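You operate a simulated robot arm through the tools that you are given. There is no shell and no other tool. Be economical: measure what you need, move in short steps, check, and stop when the job is done.

You are at the controls of a simulated robot arm. One attempt, no reset.

TASK
Take the grey sleeve from the top of the workbench and leave it in the grey bucket.

Only the result counts: the job must be done as asked and must still hold three seconds after the hand-in. Knocking over, shifting, dropping, spilling or breaking anything else fails it.

THE ROBOT
A 7-joint arm with a two-finger parallel gripper, fixed in place. Base frame: the origin is at the foot of the arm, x ahead of it, y to its left, z up; the work surface is at about z = 0. Readings come in mm, rad, newtons and seconds.
With the tool pointing down near the work surface it reaches from about 240 to 620 mm from the base axis. Its first joint turns from -1.152 to 1.152 rad. Payload 2.6 kg.
The TCP is the grasp point between the finger pads, 30 mm short of the fingertips. In the tool frame z runs along the fingers and y along their closing line. Largest opening 94 mm; finger width 28, thickness 10; the body of the gripper, 50 by 96 mm, starts 55 mm behind the TCP.
Orientation is that of the tool frame in the base frame, as a unit quaternion [w, x, y, z]. With the fingers straight down and closing along the base's y, the tool's x points along the base's -x, its y along +y and its z along -z.

THE INTERFACE
- The arm moves only by the tool move_arm. Its argument "moves" is a list that holds one entry, the list of rows, each a list of 7 numbers: the shift along the tool's x, y, z in mm, then the turn, a rotation vector about the tool's x, y, z in rad, then the finger opening in mm, from 0 to 94. In form: [[[x, y, z, wx, wy, wz, hand], ...]]. A call has 1 to 20 rows; each row is the pose to reach, as a shift and turn from the pose commanded when the call began, along the tool's axes at that moment. A row lasts 0.2 s, in which the tool goes at most 50 mm and 0.15 rad; a call with a longer step from one row to the next is refused whole, and so is a gripper value outside its range. Where a pose cannot be reached the arm comes as near as it can. A force on the tool above 40 N (or 10 N above the force at the start of the call, whichever is more), or a blocked arm, ends the call early, and 0.2 s more pass. Each finger travels about 72 mm/s and halts on what it meets, pressing with about 32 N; the grip force reading is that of the motor and also rises with nothing between the fingers. The clock runs only during rows and for 0.2 s after the last one: add rows that repeat a pose to give the fingers time. The reply holds the time, the measured pose of the TCP, the force on the tool along the base axes, the opening and the grip force, in the units named above and with some noise, and new pictures: "views" is both (left out), scene, wrist or none.
- Cameras (640 x 400 px; columns grow to the right, rows downward): "scene" is fixed at [14.4, 417.2, 575.3]; the picture's right is [-0.92, -0.39, 0.00], its down [-0.19, 0.44, -0.88] and it looks along [0.35, -0.81, -0.47] (base axes); focal length 313 px, centre (320, 200). "wrist" rides on the gripper at [-37, 0, -58] in the tool frame; the picture's right is [0.00, -1.00, 0.00], its down [0.97, 0.00, -0.24] and it looks along [0.24, 0.00, 0.97] (tool axes); focal length 218 px, centre (320, 200). There is no depth. A picture from a camera that has moved, and an enlarged one, comes with that camera's place and axes in the base frame and with its lens.
- inspect(camera, box): a new picture of the part [left, top, right, bottom] of that camera's present view, enlarged. The clock stands still meanwhile.
- hand_in(): hands the job in; it is judged then, once.

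Work in short steps. Places have to be worked out from the pictures, the camera data and where the tool is seen: move nearer, look again, correct. Check each grasp and each placing, and mend what went wrong. You have 90 turns and 150 pictures in all, those below and enlarged ones among them. Open the gripper and draw the arm clear of the work before you hand the job in, unless the task says otherwise; then end with one line.

The tools are called after "Emit:" by a JSON object that holds its "method" and its "body". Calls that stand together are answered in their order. move_arm: Moves the arm, as the interface text tells. Its arguments: {"type":"object","properties":{"moves":{"type":"array"},"views":{"type":"string","enum":["both","scene","wrist","none"]}},"required":["moves"]} The other tools are called the same way: inspect (camera, box) takes an enlarged picture of a part of a camera's view; hand_in () hands the job in.

At the start:

```text
time: 0.0
eef_pos: [285.4, -221.9, 379.7]
tool_rot: [0.001, 0.001, 1.0, -0.001]
contact_force: [0.1, 0.6, 0.5]
gripper_width: 94.3
grasp_force: 0.1
```

scene: 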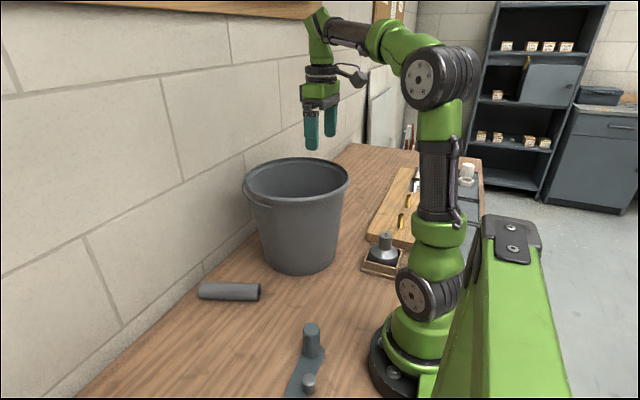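
wrist: 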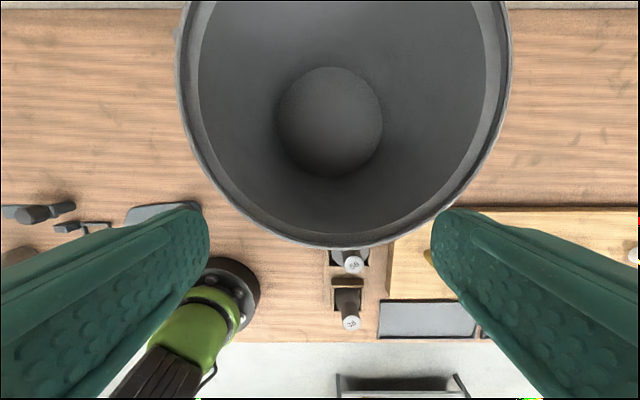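

The lying grey tube near (442, -19) looks like the sleeve and the bucket is near (366, -243), rim at z≈240. I'll enlarge both areas to confirm.

Emit:
{"method": "inspect", "body": {"camera": "scene", "box": [180, 260, 380, 400]}}

Emit:
{"method": "inspect", "body": {"camera": "scene", "box": [340, 130, 500, 280]}}

```text
2.86 times, centred on (280, 330) of scene
camera zoom: at [14.4, 417.2, 575.3], right [-0.92, -0.39, 0.0], down [-0.19, 0.44, -0.88], along [0.35, -0.81, -0.47], focal length 894 px, centre (434, -171)
```

zoom: 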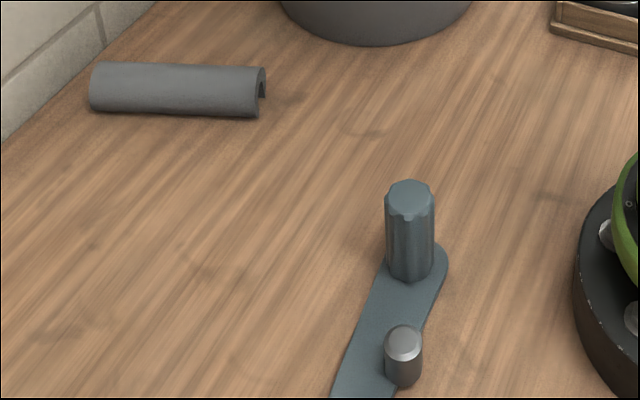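

```text
2.67 times, centred on (420, 205) of scene
camera zoom: at [14.4, 417.2, 575.3], right [-0.92, -0.39, 0.0], down [-0.19, 0.44, -0.88], along [0.35, -0.81, -0.47], focal length 835 px, centre (53, 187)
```

zoom: 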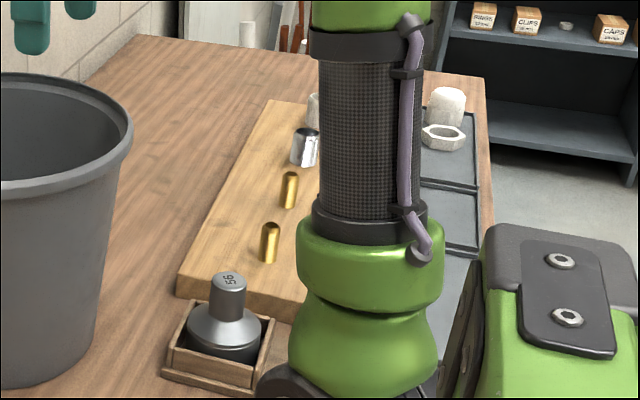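

The sleeve is a half-shell lying at about (448, -28), with its axis roughly 19° from base x. I'll move above it at height to look with the wrist camera.

Emit:
{"method": "move_arm", "body": {"moves": [[[-25, 32, 0, 0, 0, 0, 94], [-50, 64, 0, 0, 0, 0, 94], [-75, 96, 0, 0, 0, 0, 94], [-100, 128, 0, 0, 0, 0, 94], [-125, 160, 0, 0, 0, 0, 94], [-145, 192, 0, 0, 0, 0, 94], [-145, 192, 40, 0, 0, 0, 94], [-145, 192, 80, 0, 0, 0, 94], [-145, 192, 80, 0, 0, 0, 94]]]}}

```text
time: 2.0
eef_pos: [429.8, -28.6, 301.0]
tool_rot: [0.0, -0.001, 1.0, 0.0]
contact_force: [0.0, -0.1, -0.9]
gripper_width: 93.9
grasp_force: 0.2
camera wrist: at [468.0, -29.5, 359.1], right [0.0, -1.0, 0.0], down [-0.97, 0.0, 0.24], along [-0.24, 0.0, -0.97], focal length 218 px, centre (320, 200)
```

scene: 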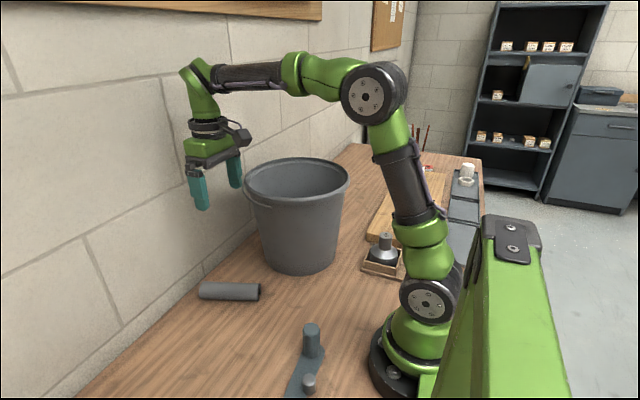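
wrist: 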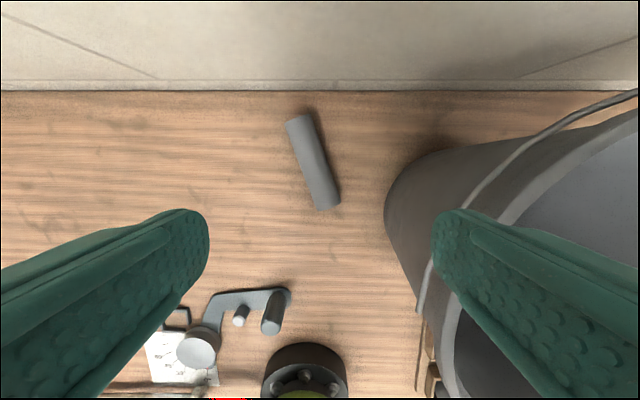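

Wrist view puts the sleeve centre at about (438, -21), axis 18° from base x, about 40 mm wide. I'll turn the tool to match and descend to z≈130 for a closer look.

Emit:
{"method": "move_arm", "body": {"moves": [[[-4, 4, 40, 0, 0, -0.11, 94], [-8, 8, 80, 0, 0, -0.21, 94], [-8, 8, 120, 0, 0, -0.316, 94], [-8, 8, 160, 0, 0, -0.316, 94], [-8, 8, 170, 0, 0, -0.316, 94], [-8, 8, 170, 0, 0, -0.316, 94]]]}}

```text
time: 3.4
eef_pos: [440.6, -21.2, 128.9]
tool_rot: [-0.001, -0.157, 0.988, 0.001]
contact_force: [0.7, 0.0, -0.3]
gripper_width: 93.9
grasp_force: 0.0
camera wrist: at [475.8, -9.5, 188.2], right [0.31, -0.95, 0.0], down [-0.92, -0.3, 0.24], along [-0.23, -0.07, -0.97], focal length 218 px, centre (320, 200)
```

scene: 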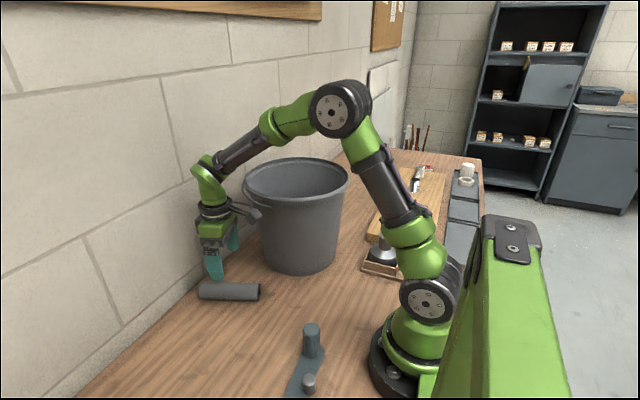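
wrist: 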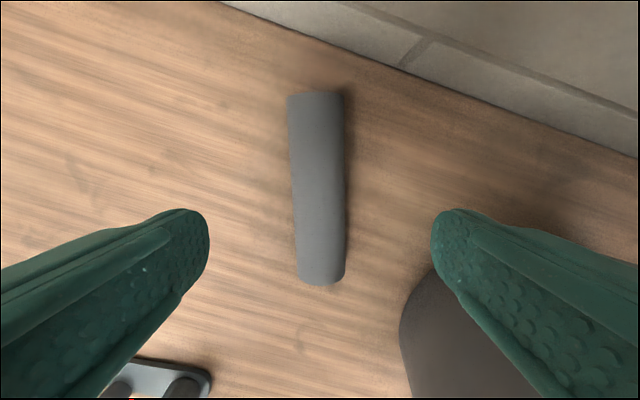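

The sleeve is centred between the fingers (within ~1 mm), with 0.036 rad misalignment. I'll correct that and descend to z≈36, fingers straddling it.

Emit:
{"method": "move_arm", "body": {"moves": [[[1, 1, 30, 0, 0, -0.036, 94], [1, 1, 60, 0, 0, -0.036, 94], [1, 1, 80, 0, 0, -0.036, 94], [1, 1, 93, 0, 0, -0.036, 94], [1, 1, 93, 0, 0, -0.036, 94]]]}}

```text
time: 4.6
eef_pos: [437.0, -21.3, 37.0]
tool_rot: [-0.001, -0.175, 0.985, 0.0]
contact_force: [0.0, 0.0, 0.1]
gripper_width: 93.9
grasp_force: 0.0
camera wrist: at [473.0, -8.1, 95.2], right [0.34, -0.94, 0.0], down [-0.91, -0.33, 0.24], along [-0.23, -0.08, -0.97], focal length 218 px, centre (320, 200)
```

scene: 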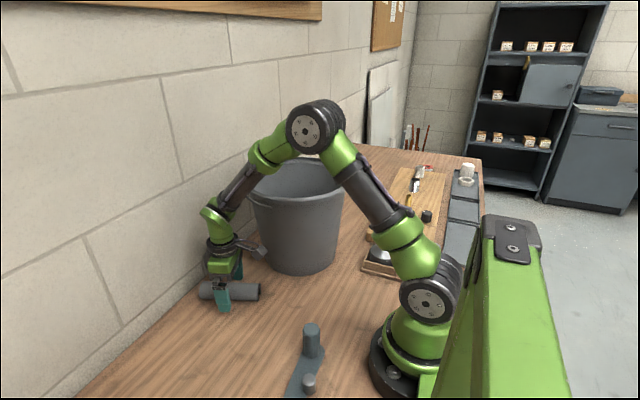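
wrist: 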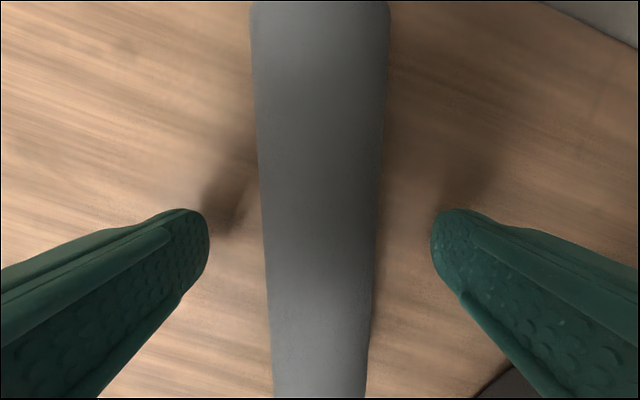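

Fingers straddle the sleeve cleanly. Closing.

Emit:
{"method": "move_arm", "body": {"moves": [[[0, 0, 2, 0, 0, 0, 60], [0, 0, 2, 0, 0, 0, 30], [0, 0, 2, 0, 0, 0, 15], [0, 0, 2, 0, 0, 0, 15], [0, 0, 2, 0, 0, 0, 15]]]}}

```text
time: 5.8
eef_pos: [437.4, -21.2, 35.4]
tool_rot: [-0.001, -0.175, 0.985, 0.0]
contact_force: [-0.8, 0.4, -0.7]
gripper_width: 41.1
grasp_force: 10.4
camera wrist: at [472.9, -7.8, 93.3], right [0.35, -0.94, 0.0], down [-0.91, -0.34, 0.24], along [-0.23, -0.08, -0.97], focal length 218 px, centre (320, 200)
```

scene: 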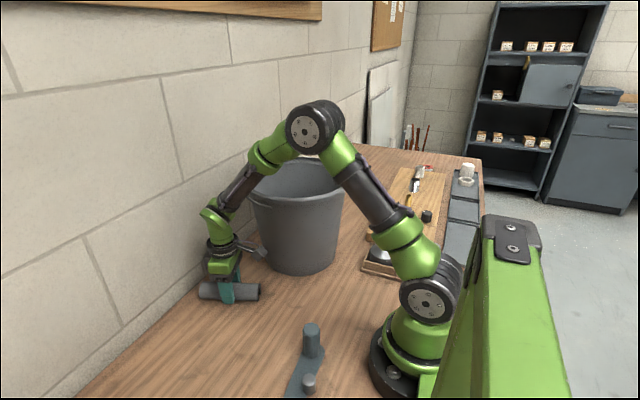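
wrist: 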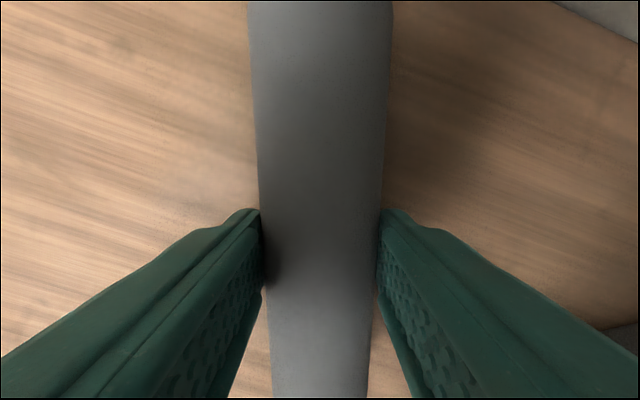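

The fingers stopped at 41 mm on the sleeve. I'll firm the grip and lift a little to test it.

Emit:
{"method": "move_arm", "body": {"moves": [[[0, 0, 0, 0, 0, 0, 0], [0, 0, 0, 0, 0, 0, 0], [0, 0, -10, 0, 0, 0, 0], [0, 0, -25, 0, 0, 0, 0], [0, 0, -45, 0, 0, 0, 0], [0, 0, -45, 0, 0, 0, 0]]]}}

```text
time: 7.2
eef_pos: [439.7, -21.2, 80.3]
tool_rot: [0.0, -0.175, 0.985, 0.0]
contact_force: [0.4, 0.1, 0.7]
gripper_width: 0.0
grasp_force: 32.2
camera wrist: at [473.4, -8.4, 139.1], right [0.35, -0.94, 0.0], down [-0.91, -0.34, 0.24], along [-0.22, -0.08, -0.97], focal length 218 px, centre (320, 200)
```

scene: 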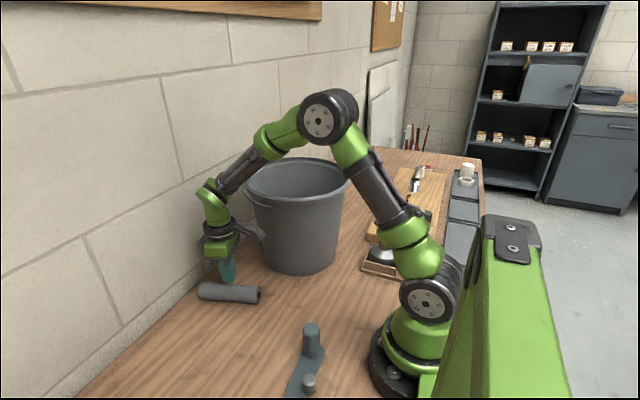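
wrist: 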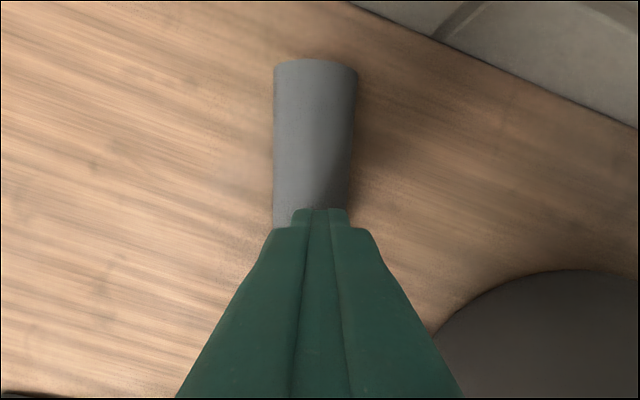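

The sleeve slipped out and the fingers closed to 0. I'll look closely at its current state before trying again.

Emit:
{"method": "inspect", "body": {"camera": "scene", "box": [180, 250, 290, 320]}}

Emit:
{"method": "inspect", "body": {"camera": "wrist", "box": [220, 30, 420, 240]}}

```text
5.71 times, centred on (235, 285) of scene
camera zoom: at [14.4, 417.2, 575.3], right [-0.92, -0.39, 0.0], down [-0.19, 0.44, -0.88], along [0.35, -0.81, -0.47], focal length 1789 px, centre (806, -286)
```

zoom: 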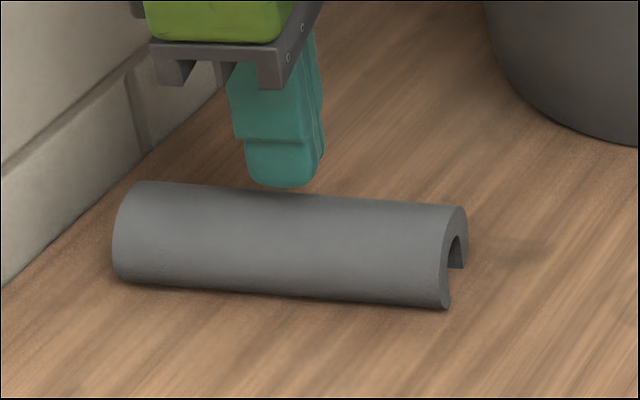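

```text
1.90 times, centred on (320, 135) of wrist
camera zoom: at [473.4, -8.4, 139.1], right [0.35, -0.94, 0.0], down [-0.91, -0.34, 0.24], along [-0.22, -0.08, -0.97], focal length 416 px, centre (320, 324)
```

zoom: 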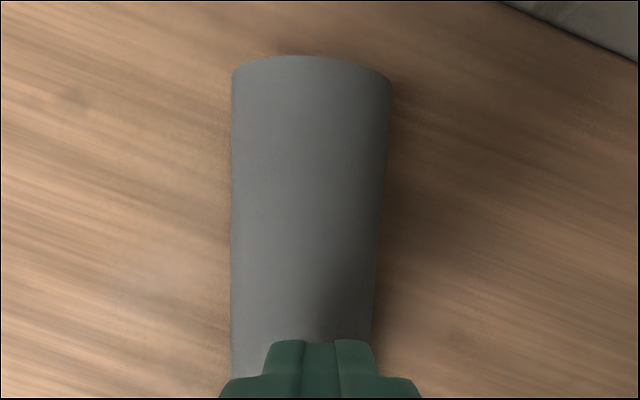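

The sleeve is intact: a C-shaped tube, slot down, which the jaws squeezed off. I'll rise and open to remeasure before a lower, stepwise grasp.

Emit:
{"method": "move_arm", "body": {"moves": [[[0, 0, -25, 0, 0, 0, 0], [0, 0, -50, 0, 0, 0, 30], [0, 0, -50, 0, 0, 0, 60], [0, 0, -50, 0, 0, 0, 94], [0, 0, -50, 0, 0, 0, 94]]], "views": "wrist"}}

```text
time: 8.4
eef_pos: [438.0, -22.2, 130.2]
tool_rot: [0.0, -0.175, 0.985, 0.0]
contact_force: [-0.4, -0.2, 0.2]
gripper_width: 94.0
grasp_force: 0.0
camera wrist: at [473.7, -9.6, 188.4], right [0.35, -0.94, 0.0], down [-0.91, -0.34, 0.24], along [-0.23, -0.08, -0.97], focal length 218 px, centre (320, 200)
```

wrist: 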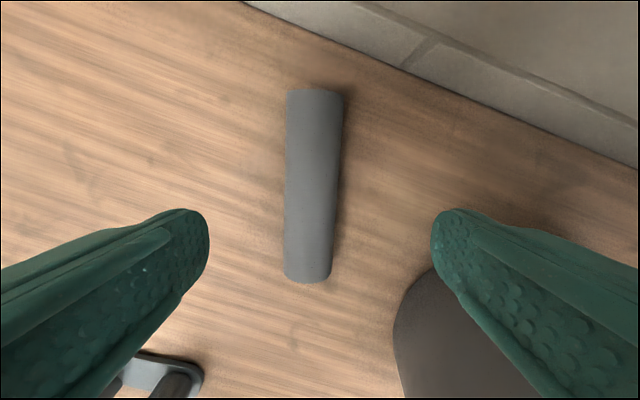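

It shifted ~7 mm along tool +y and turned ~0.05 rad. I'll realign and descend to z≈33 so the tips are just above the table.

Emit:
{"method": "move_arm", "body": {"moves": [[[1, 7, 30, 0, 0, 0.047, 94], [1, 7, 60, 0, 0, 0.047, 94], [1, 7, 85, 0, 0, 0.047, 94], [1, 7, 97, 0, 0, 0.047, 94], [1, 7, 97, 0, 0, 0.047, 80], [1, 7, 97, 0, 0, 0.047, 65], [1, 7, 97, 0, 0, 0.047, 54], [1, 7, 97, 0, 0, 0.047, 54]]], "views": "wrist"}}

```text
time: 10.2
eef_pos: [434.3, -15.3, 31.5]
tool_rot: [0.001, -0.152, 0.988, 0.0]
contact_force: [0.0, 0.2, 0.2]
gripper_width: 54.2
grasp_force: 0.0
camera wrist: at [470.5, -4.3, 90.0], right [0.3, -0.95, 0.0], down [-0.93, -0.29, 0.24], along [-0.23, -0.07, -0.97], focal length 218 px, centre (320, 200)
```

wrist: 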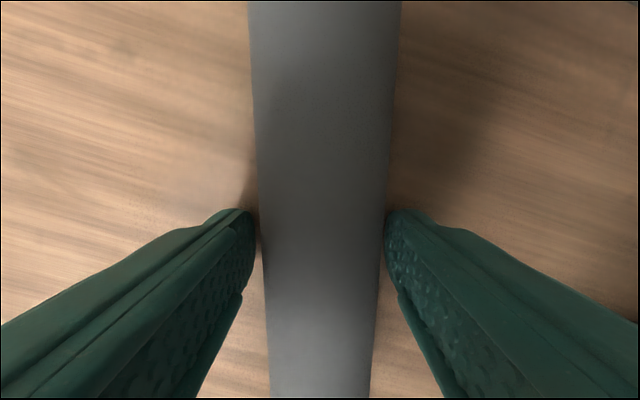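

Well centred at 54 mm. Now closing gently to just under the sleeve's width, to see the reaction.

Emit:
{"method": "move_arm", "body": {"moves": [[[0, 0, 0, 0, 0, 0, 46], [0, 0, 0, 0, 0, 0, 40], [0, 0, 0, 0, 0, 0, 37], [0, 0, 0, 0, 0, 0, 37], [0, 0, 0, 0, 0, 0, 37]]], "views": "wrist"}}

```text
time: 11.4
eef_pos: [435.7, -16.0, 32.3]
tool_rot: [0.0, -0.152, 0.988, 0.001]
contact_force: [0.5, -0.6, -0.2]
gripper_width: 41.3
grasp_force: 10.0
camera wrist: at [470.5, -4.3, 90.0], right [0.3, -0.95, 0.0], down [-0.93, -0.29, 0.24], along [-0.23, -0.07, -0.97], focal length 218 px, centre (320, 200)
```

wrist: 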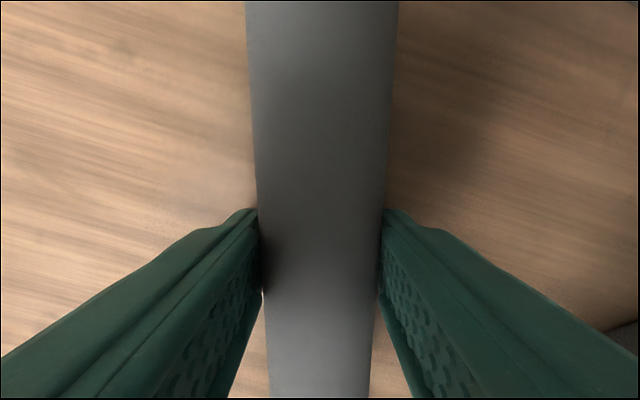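

Same 41 mm, ~10 N. I'll lift only 8 mm slowly with this gentle grip and see whether it follows.

Emit:
{"method": "move_arm", "body": {"moves": [[[0, 0, -2, 0, 0, 0, 37], [0, 0, -4, 0, 0, 0, 37], [0, 0, -6, 0, 0, 0, 37], [0, 0, -8, 0, 0, 0, 37]]]}}

```text
time: 12.4
eef_pos: [432.2, -15.0, 41.0]
tool_rot: [0.0, -0.152, 0.988, 0.0]
contact_force: [-0.7, 0.2, 0.1]
gripper_width: 41.3
grasp_force: 10.0
camera wrist: at [469.4, -3.4, 99.3], right [0.3, -0.95, 0.0], down [-0.93, -0.29, 0.24], along [-0.23, -0.07, -0.97], focal length 218 px, centre (320, 200)
```

scene: 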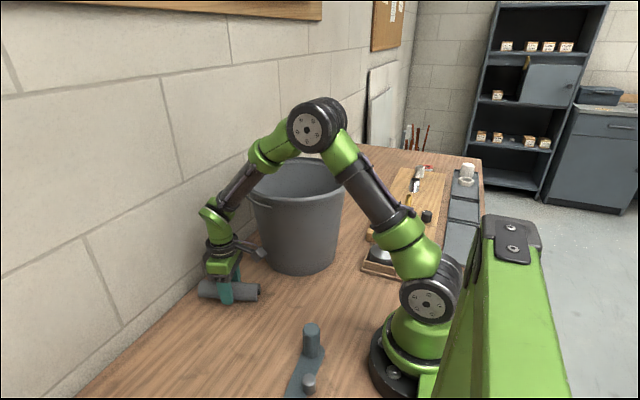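
wrist: 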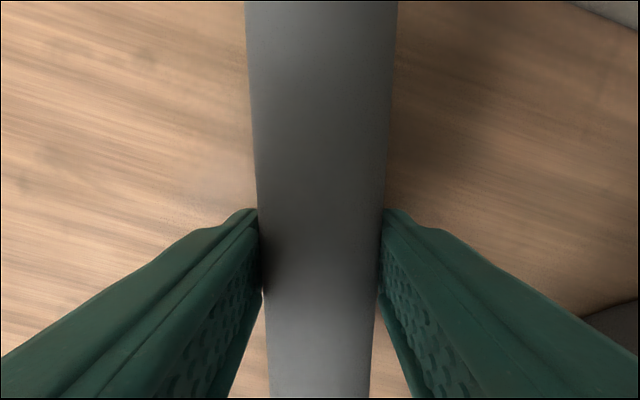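

It follows and the width is unchanged, so the gentle grip holds. I'll keep 37 and lift slowly.

Emit:
{"method": "move_arm", "body": {"moves": [[[0, 0, -5, 0, 0, 0, 37], [0, 0, -12, 0, 0, 0, 37], [0, 0, -22, 0, 0, 0, 37], [0, 0, -34, 0, 0, 0, 37], [0, 0, -46, 0, 0, 0, 37], [0, 0, -58, 0, 0, 0, 37], [0, 0, -70, 0, 0, 0, 37], [0, 0, -80, 0, 0, 0, 37], [0, 0, -86, 0, 0, 0, 37], [0, 0, -88, 0, 0, 0, 37]]]}}

```text
time: 14.6
eef_pos: [434.6, -14.8, 128.9]
tool_rot: [0.001, -0.151, 0.989, 0.0]
contact_force: [0.6, 0.0, -0.2]
gripper_width: 40.9
grasp_force: 9.9
camera wrist: at [469.8, -3.0, 186.9], right [0.3, -0.95, 0.0], down [-0.93, -0.29, 0.24], along [-0.23, -0.07, -0.97], focal length 218 px, centre (320, 200)
```

scene: 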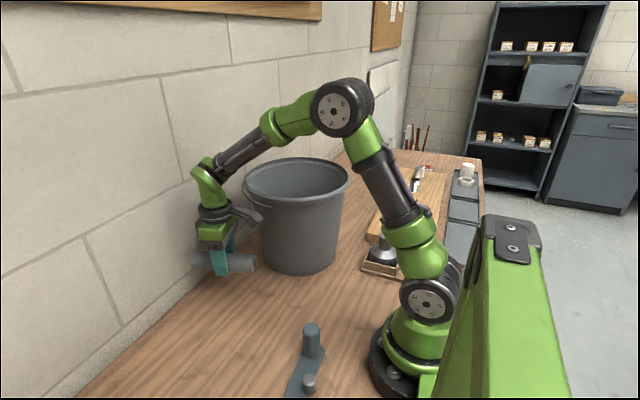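
wrist: 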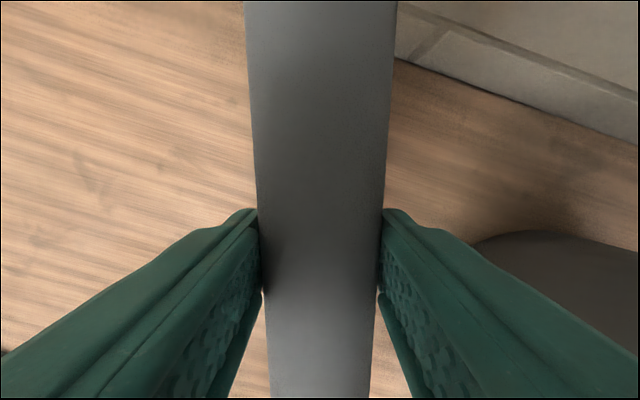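

The sleeve is securely held. Continuing up to z≈330 to clear the rim.

Emit:
{"method": "move_arm", "body": {"moves": [[[0, 0, -5, 0, 0, 0, 37], [0, 0, -13, 0, 0, 0, 37], [0, 0, -25, 0, 0, 0, 37], [0, 0, -38, 0, 0, 0, 37], [0, 0, -52, 0, 0, 0, 37], [0, 0, -66, 0, 0, 0, 37], [0, 0, -80, 0, 0, 0, 37], [0, 0, -94, 0, 0, 0, 37], [0, 0, -108, 0, 0, 0, 37], [0, 0, -122, 0, 0, 0, 37], [0, 0, -136, 0, 0, 0, 37], [0, 0, -150, 0, 0, 0, 37], [0, 0, -164, 0, 0, 0, 37], [0, 0, -178, 0, 0, 0, 37], [0, 0, -190, 0, 0, 0, 37], [0, 0, -198, 0, 0, 0, 37], [0, 0, -202, 0, 0, 0, 37]]], "views": "scene"}}

```text
time: 18.2
eef_pos: [434.8, -13.7, 331.4]
tool_rot: [-0.001, -0.152, 0.988, 0.0]
contact_force: [0.4, 0.2, -1.3]
gripper_width: 41.0
grasp_force: 9.8
```

scene: 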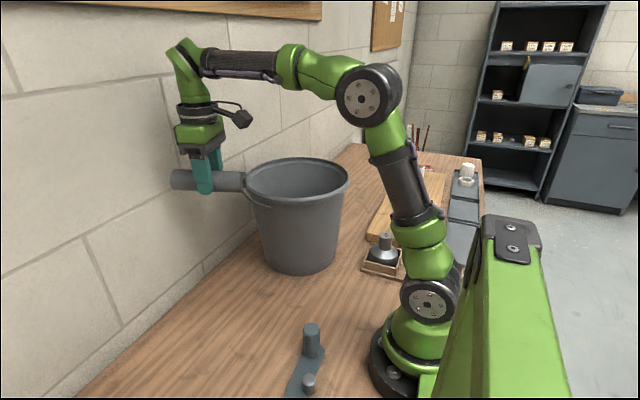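

Sleeve bottom is ~300 mm up, rim ~242. Moving across slowly to above the bucket centre (366, -243).

Emit:
{"method": "move_arm", "body": {"moves": [[[3, -4, 0, 0, 0, 0, 37], [8, -12, 0, 0, 0, 0, 37], [16, -23, 0, 0, 0, 0, 37], [25, -37, 0, 0, 0, 0, 37], [35, -51, 0, 0, 0, 0, 37], [45, -66, 0, 0, 0, 0, 37], [55, -81, 0, 0, 0, 0, 37], [65, -96, 0, 0, 0, 0, 37], [75, -111, 0, 0, 0, 0, 37], [85, -126, 0, 0, 0, 0, 37], [95, -141, 0, 0, 0, 0, 37], [105, -156, 0, 0, 0, 0, 37], [115, -170, 0, 0, 0, 0, 37], [123, -182, 0, 0, 0, 0, 37], [130, -191, 0, 0, 0, 0, 37], [134, -197, 0, 0, 0, 0, 37], [134, -197, 0, 0, 0, 0, 37]]]}}

```text
time: 21.8
eef_pos: [365.4, -243.1, 330.0]
tool_rot: [0.0, -0.153, 0.988, -0.001]
contact_force: [0.8, 0.8, -0.3]
gripper_width: 41.3
grasp_force: 10.4
camera wrist: at [401.0, -231.2, 388.4], right [0.3, -0.95, 0.0], down [-0.93, -0.29, 0.24], along [-0.23, -0.07, -0.97], focal length 218 px, centre (320, 200)
```

scene: 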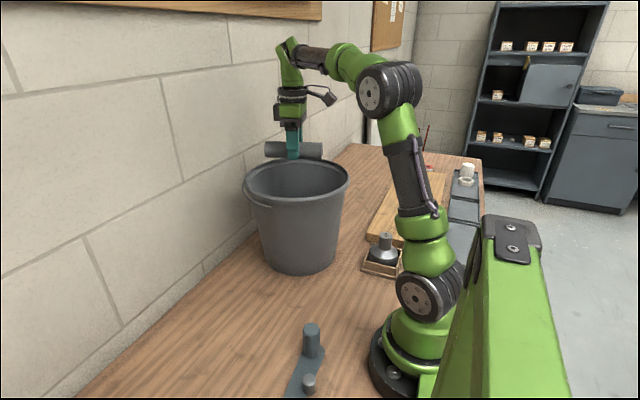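
wrist: 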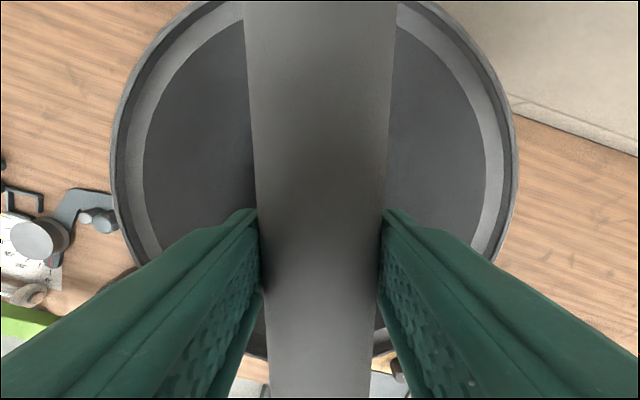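

The bucket is centred beneath the sleeve. Lowering into it in a slow stage to z≈150 first.

Emit:
{"method": "move_arm", "body": {"moves": [[[0, 0, 5, 0, 0, 0, 37], [0, 0, 13, 0, 0, 0, 37], [0, 0, 25, 0, 0, 0, 37], [0, 0, 38, 0, 0, 0, 37], [0, 0, 52, 0, 0, 0, 37], [0, 0, 66, 0, 0, 0, 37], [0, 0, 80, 0, 0, 0, 37], [0, 0, 94, 0, 0, 0, 37], [0, 0, 108, 0, 0, 0, 37], [0, 0, 122, 0, 0, 0, 37], [0, 0, 136, 0, 0, 0, 37], [0, 0, 150, 0, 0, 0, 37], [0, 0, 164, 0, 0, 0, 37], [0, 0, 174, 0, 0, 0, 37], [0, 0, 180, 0, 0, 0, 37]]]}}

```text
time: 25.0
eef_pos: [365.5, -243.1, 149.3]
tool_rot: [0.0, -0.152, 0.988, 0.0]
contact_force: [0.0, 0.3, -0.1]
gripper_width: 41.2
grasp_force: 10.3
camera wrist: at [400.7, -232.0, 208.7], right [0.3, -0.95, 0.0], down [-0.93, -0.29, 0.24], along [-0.23, -0.07, -0.97], focal length 218 px, centre (320, 200)
```

scene: 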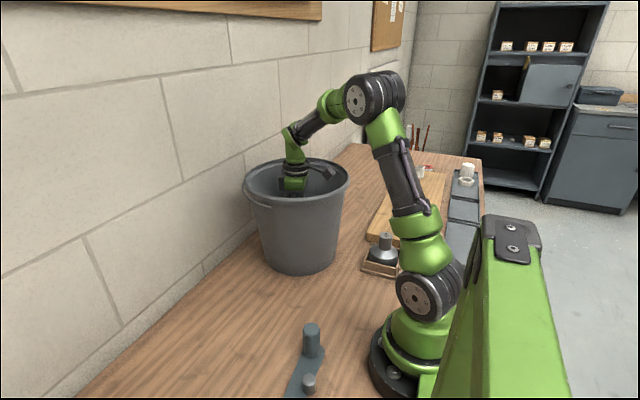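
wrist: 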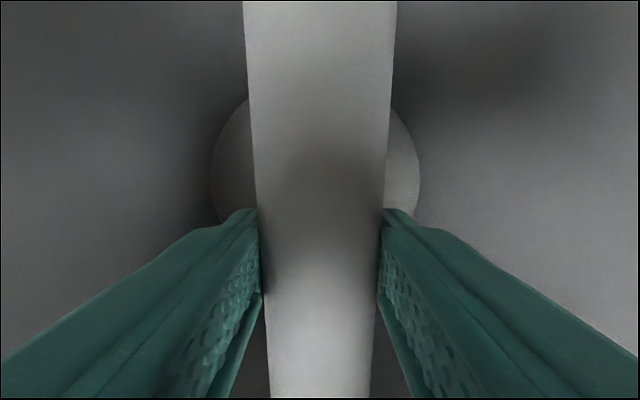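

Clear on all sides; the floor circle (~195 mm) surrounds the sleeve. Lowering another 65 mm to shorten the drop.

Emit:
{"method": "move_arm", "body": {"moves": [[[0, 0, 5, 0, 0, 0, 37], [-2, 0, 13, 0, 0, 0, 37], [-4, 0, 23, 0, 0, 0, 37], [-6, 0, 33, 0, 0, 0, 37], [-8, 0, 43, 0, 0, 0, 37], [-10, 0, 53, 0, 0, 0, 37], [-10, 0, 61, 0, 0, 0, 37], [-10, 0, 65, 0, 0, 0, 37], [-10, 0, 65, 0, 0, 0, 37]]]}}

```text
time: 27.0
eef_pos: [375.4, -239.4, 85.0]
tool_rot: [0.0, -0.152, 0.988, -0.001]
contact_force: [0.3, -0.3, 0.0]
gripper_width: 41.2
grasp_force: 9.6
camera wrist: at [411.4, -228.6, 144.0], right [0.3, -0.95, 0.0], down [-0.93, -0.29, 0.24], along [-0.23, -0.07, -0.97], focal length 218 px, centre (320, 200)
```

scene: 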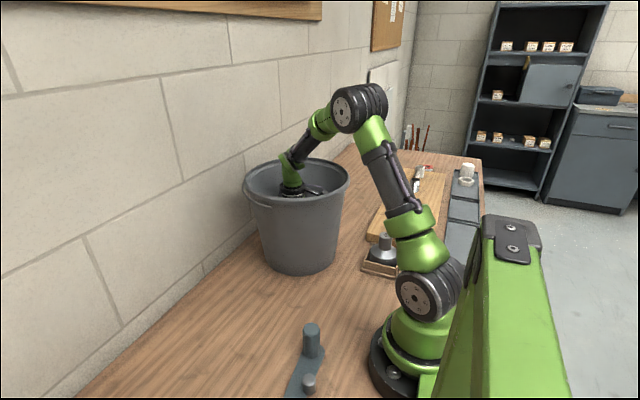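
wrist: 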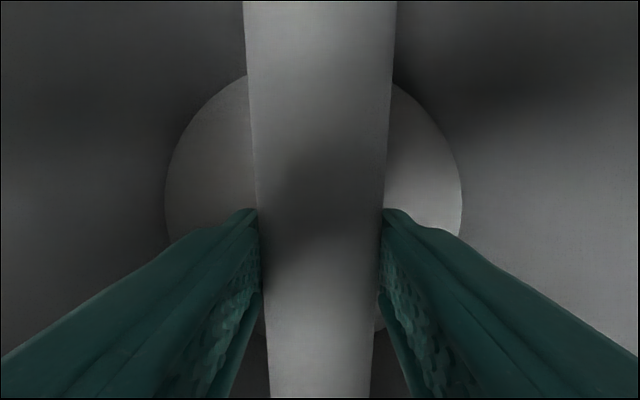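

Sleeve is deep in the bucket, ~50 mm above the floor and centred. Releasing here with a moderate opening, then checking.

Emit:
{"method": "move_arm", "body": {"moves": [[[0, 0, 0, 0, 0, 0, 50], [0, 0, 0, 0, 0, 0, 65], [0, 0, 0, 0, 0, 0, 75], [0, 0, 0, 0, 0, 0, 75], [0, 0, 0, 0, 0, 0, 75]]]}}

```text
time: 28.2
eef_pos: [375.5, -240.2, 84.9]
tool_rot: [0.0, -0.152, 0.988, 0.0]
contact_force: [-0.1, 0.9, -0.1]
gripper_width: 75.1
grasp_force: 0.1
camera wrist: at [411.4, -228.6, 144.2], right [0.3, -0.95, 0.0], down [-0.93, -0.29, 0.24], along [-0.23, -0.07, -0.97], focal length 218 px, centre (320, 200)
```

scene: 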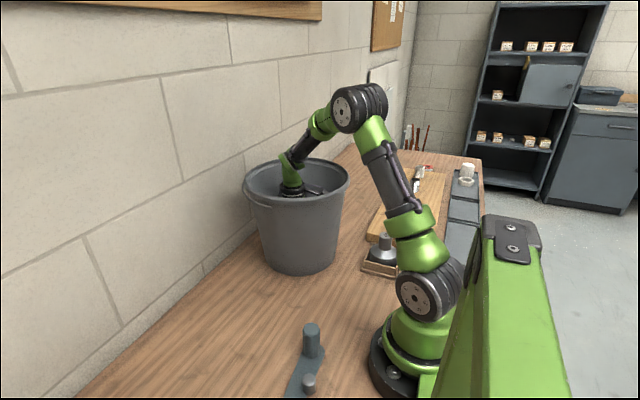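
wrist: 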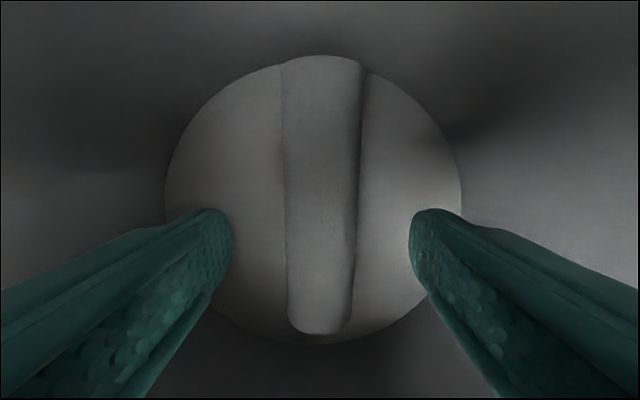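

The sleeve lies on the bucket floor. I'll raise the hand straight up and out to z≈385.

Emit:
{"method": "move_arm", "body": {"moves": [[[4, 0, -10, 0, 0, 0, 75], [8, 0, -30, 0, 0, 0, 75], [10, 0, -55, 0, 0, 0, 75], [10, 0, -80, 0, 0, 0, 75], [10, 0, -105, 0, 0, 0, 75], [10, 0, -130, 0, 0, 0, 75], [10, 0, -155, 0, 0, 0, 75], [10, 0, -180, 0, 0, 0, 75], [10, 0, -205, 0, 0, 0, 75], [10, 0, -230, 0, 0, 0, 75], [10, 0, -255, 0, 0, 0, 75], [10, 0, -280, 0, 0, 0, 75], [10, 0, -300, 0, 0, 0, 75], [10, 0, -300, 0, 0, 0, 75]]]}}

```text
time: 31.2
eef_pos: [366.5, -243.7, 386.2]
tool_rot: [0.0, -0.152, 0.988, 0.0]
contact_force: [0.1, 0.2, -0.2]
gripper_width: 74.7
grasp_force: 0.0
camera wrist: at [401.6, -232.2, 444.6], right [0.3, -0.95, 0.0], down [-0.93, -0.29, 0.24], along [-0.23, -0.07, -0.97], focal length 218 px, centre (320, 200)
```

scene: 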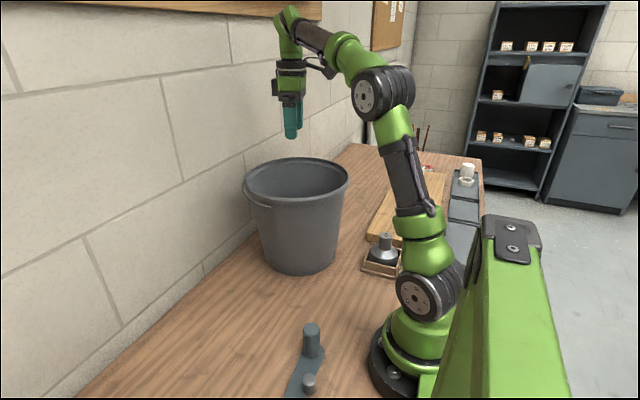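
wrist: 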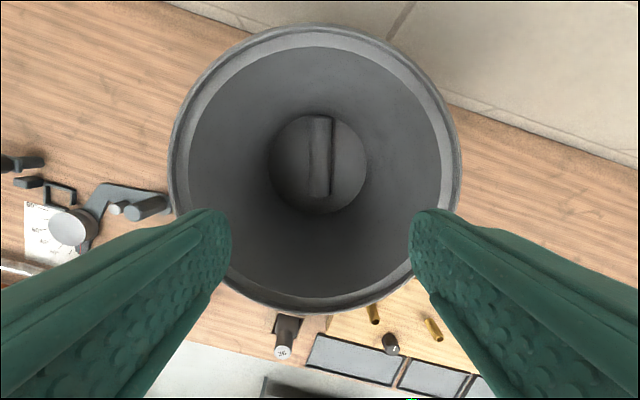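

The sleeve rests in the bucket, the bucket hasn't moved, and the arm is clear with the gripper open. Handing in.

Emit:
{"method": "hand_in", "body": {}}

```text
The job is handed in.
```

The grey sleeve is lying on the floor of the grey bucket. My first grasp slipped and shifted the sleeve slightly; a gentler second grip held. Nothing else looked disturbed in the last pictures.
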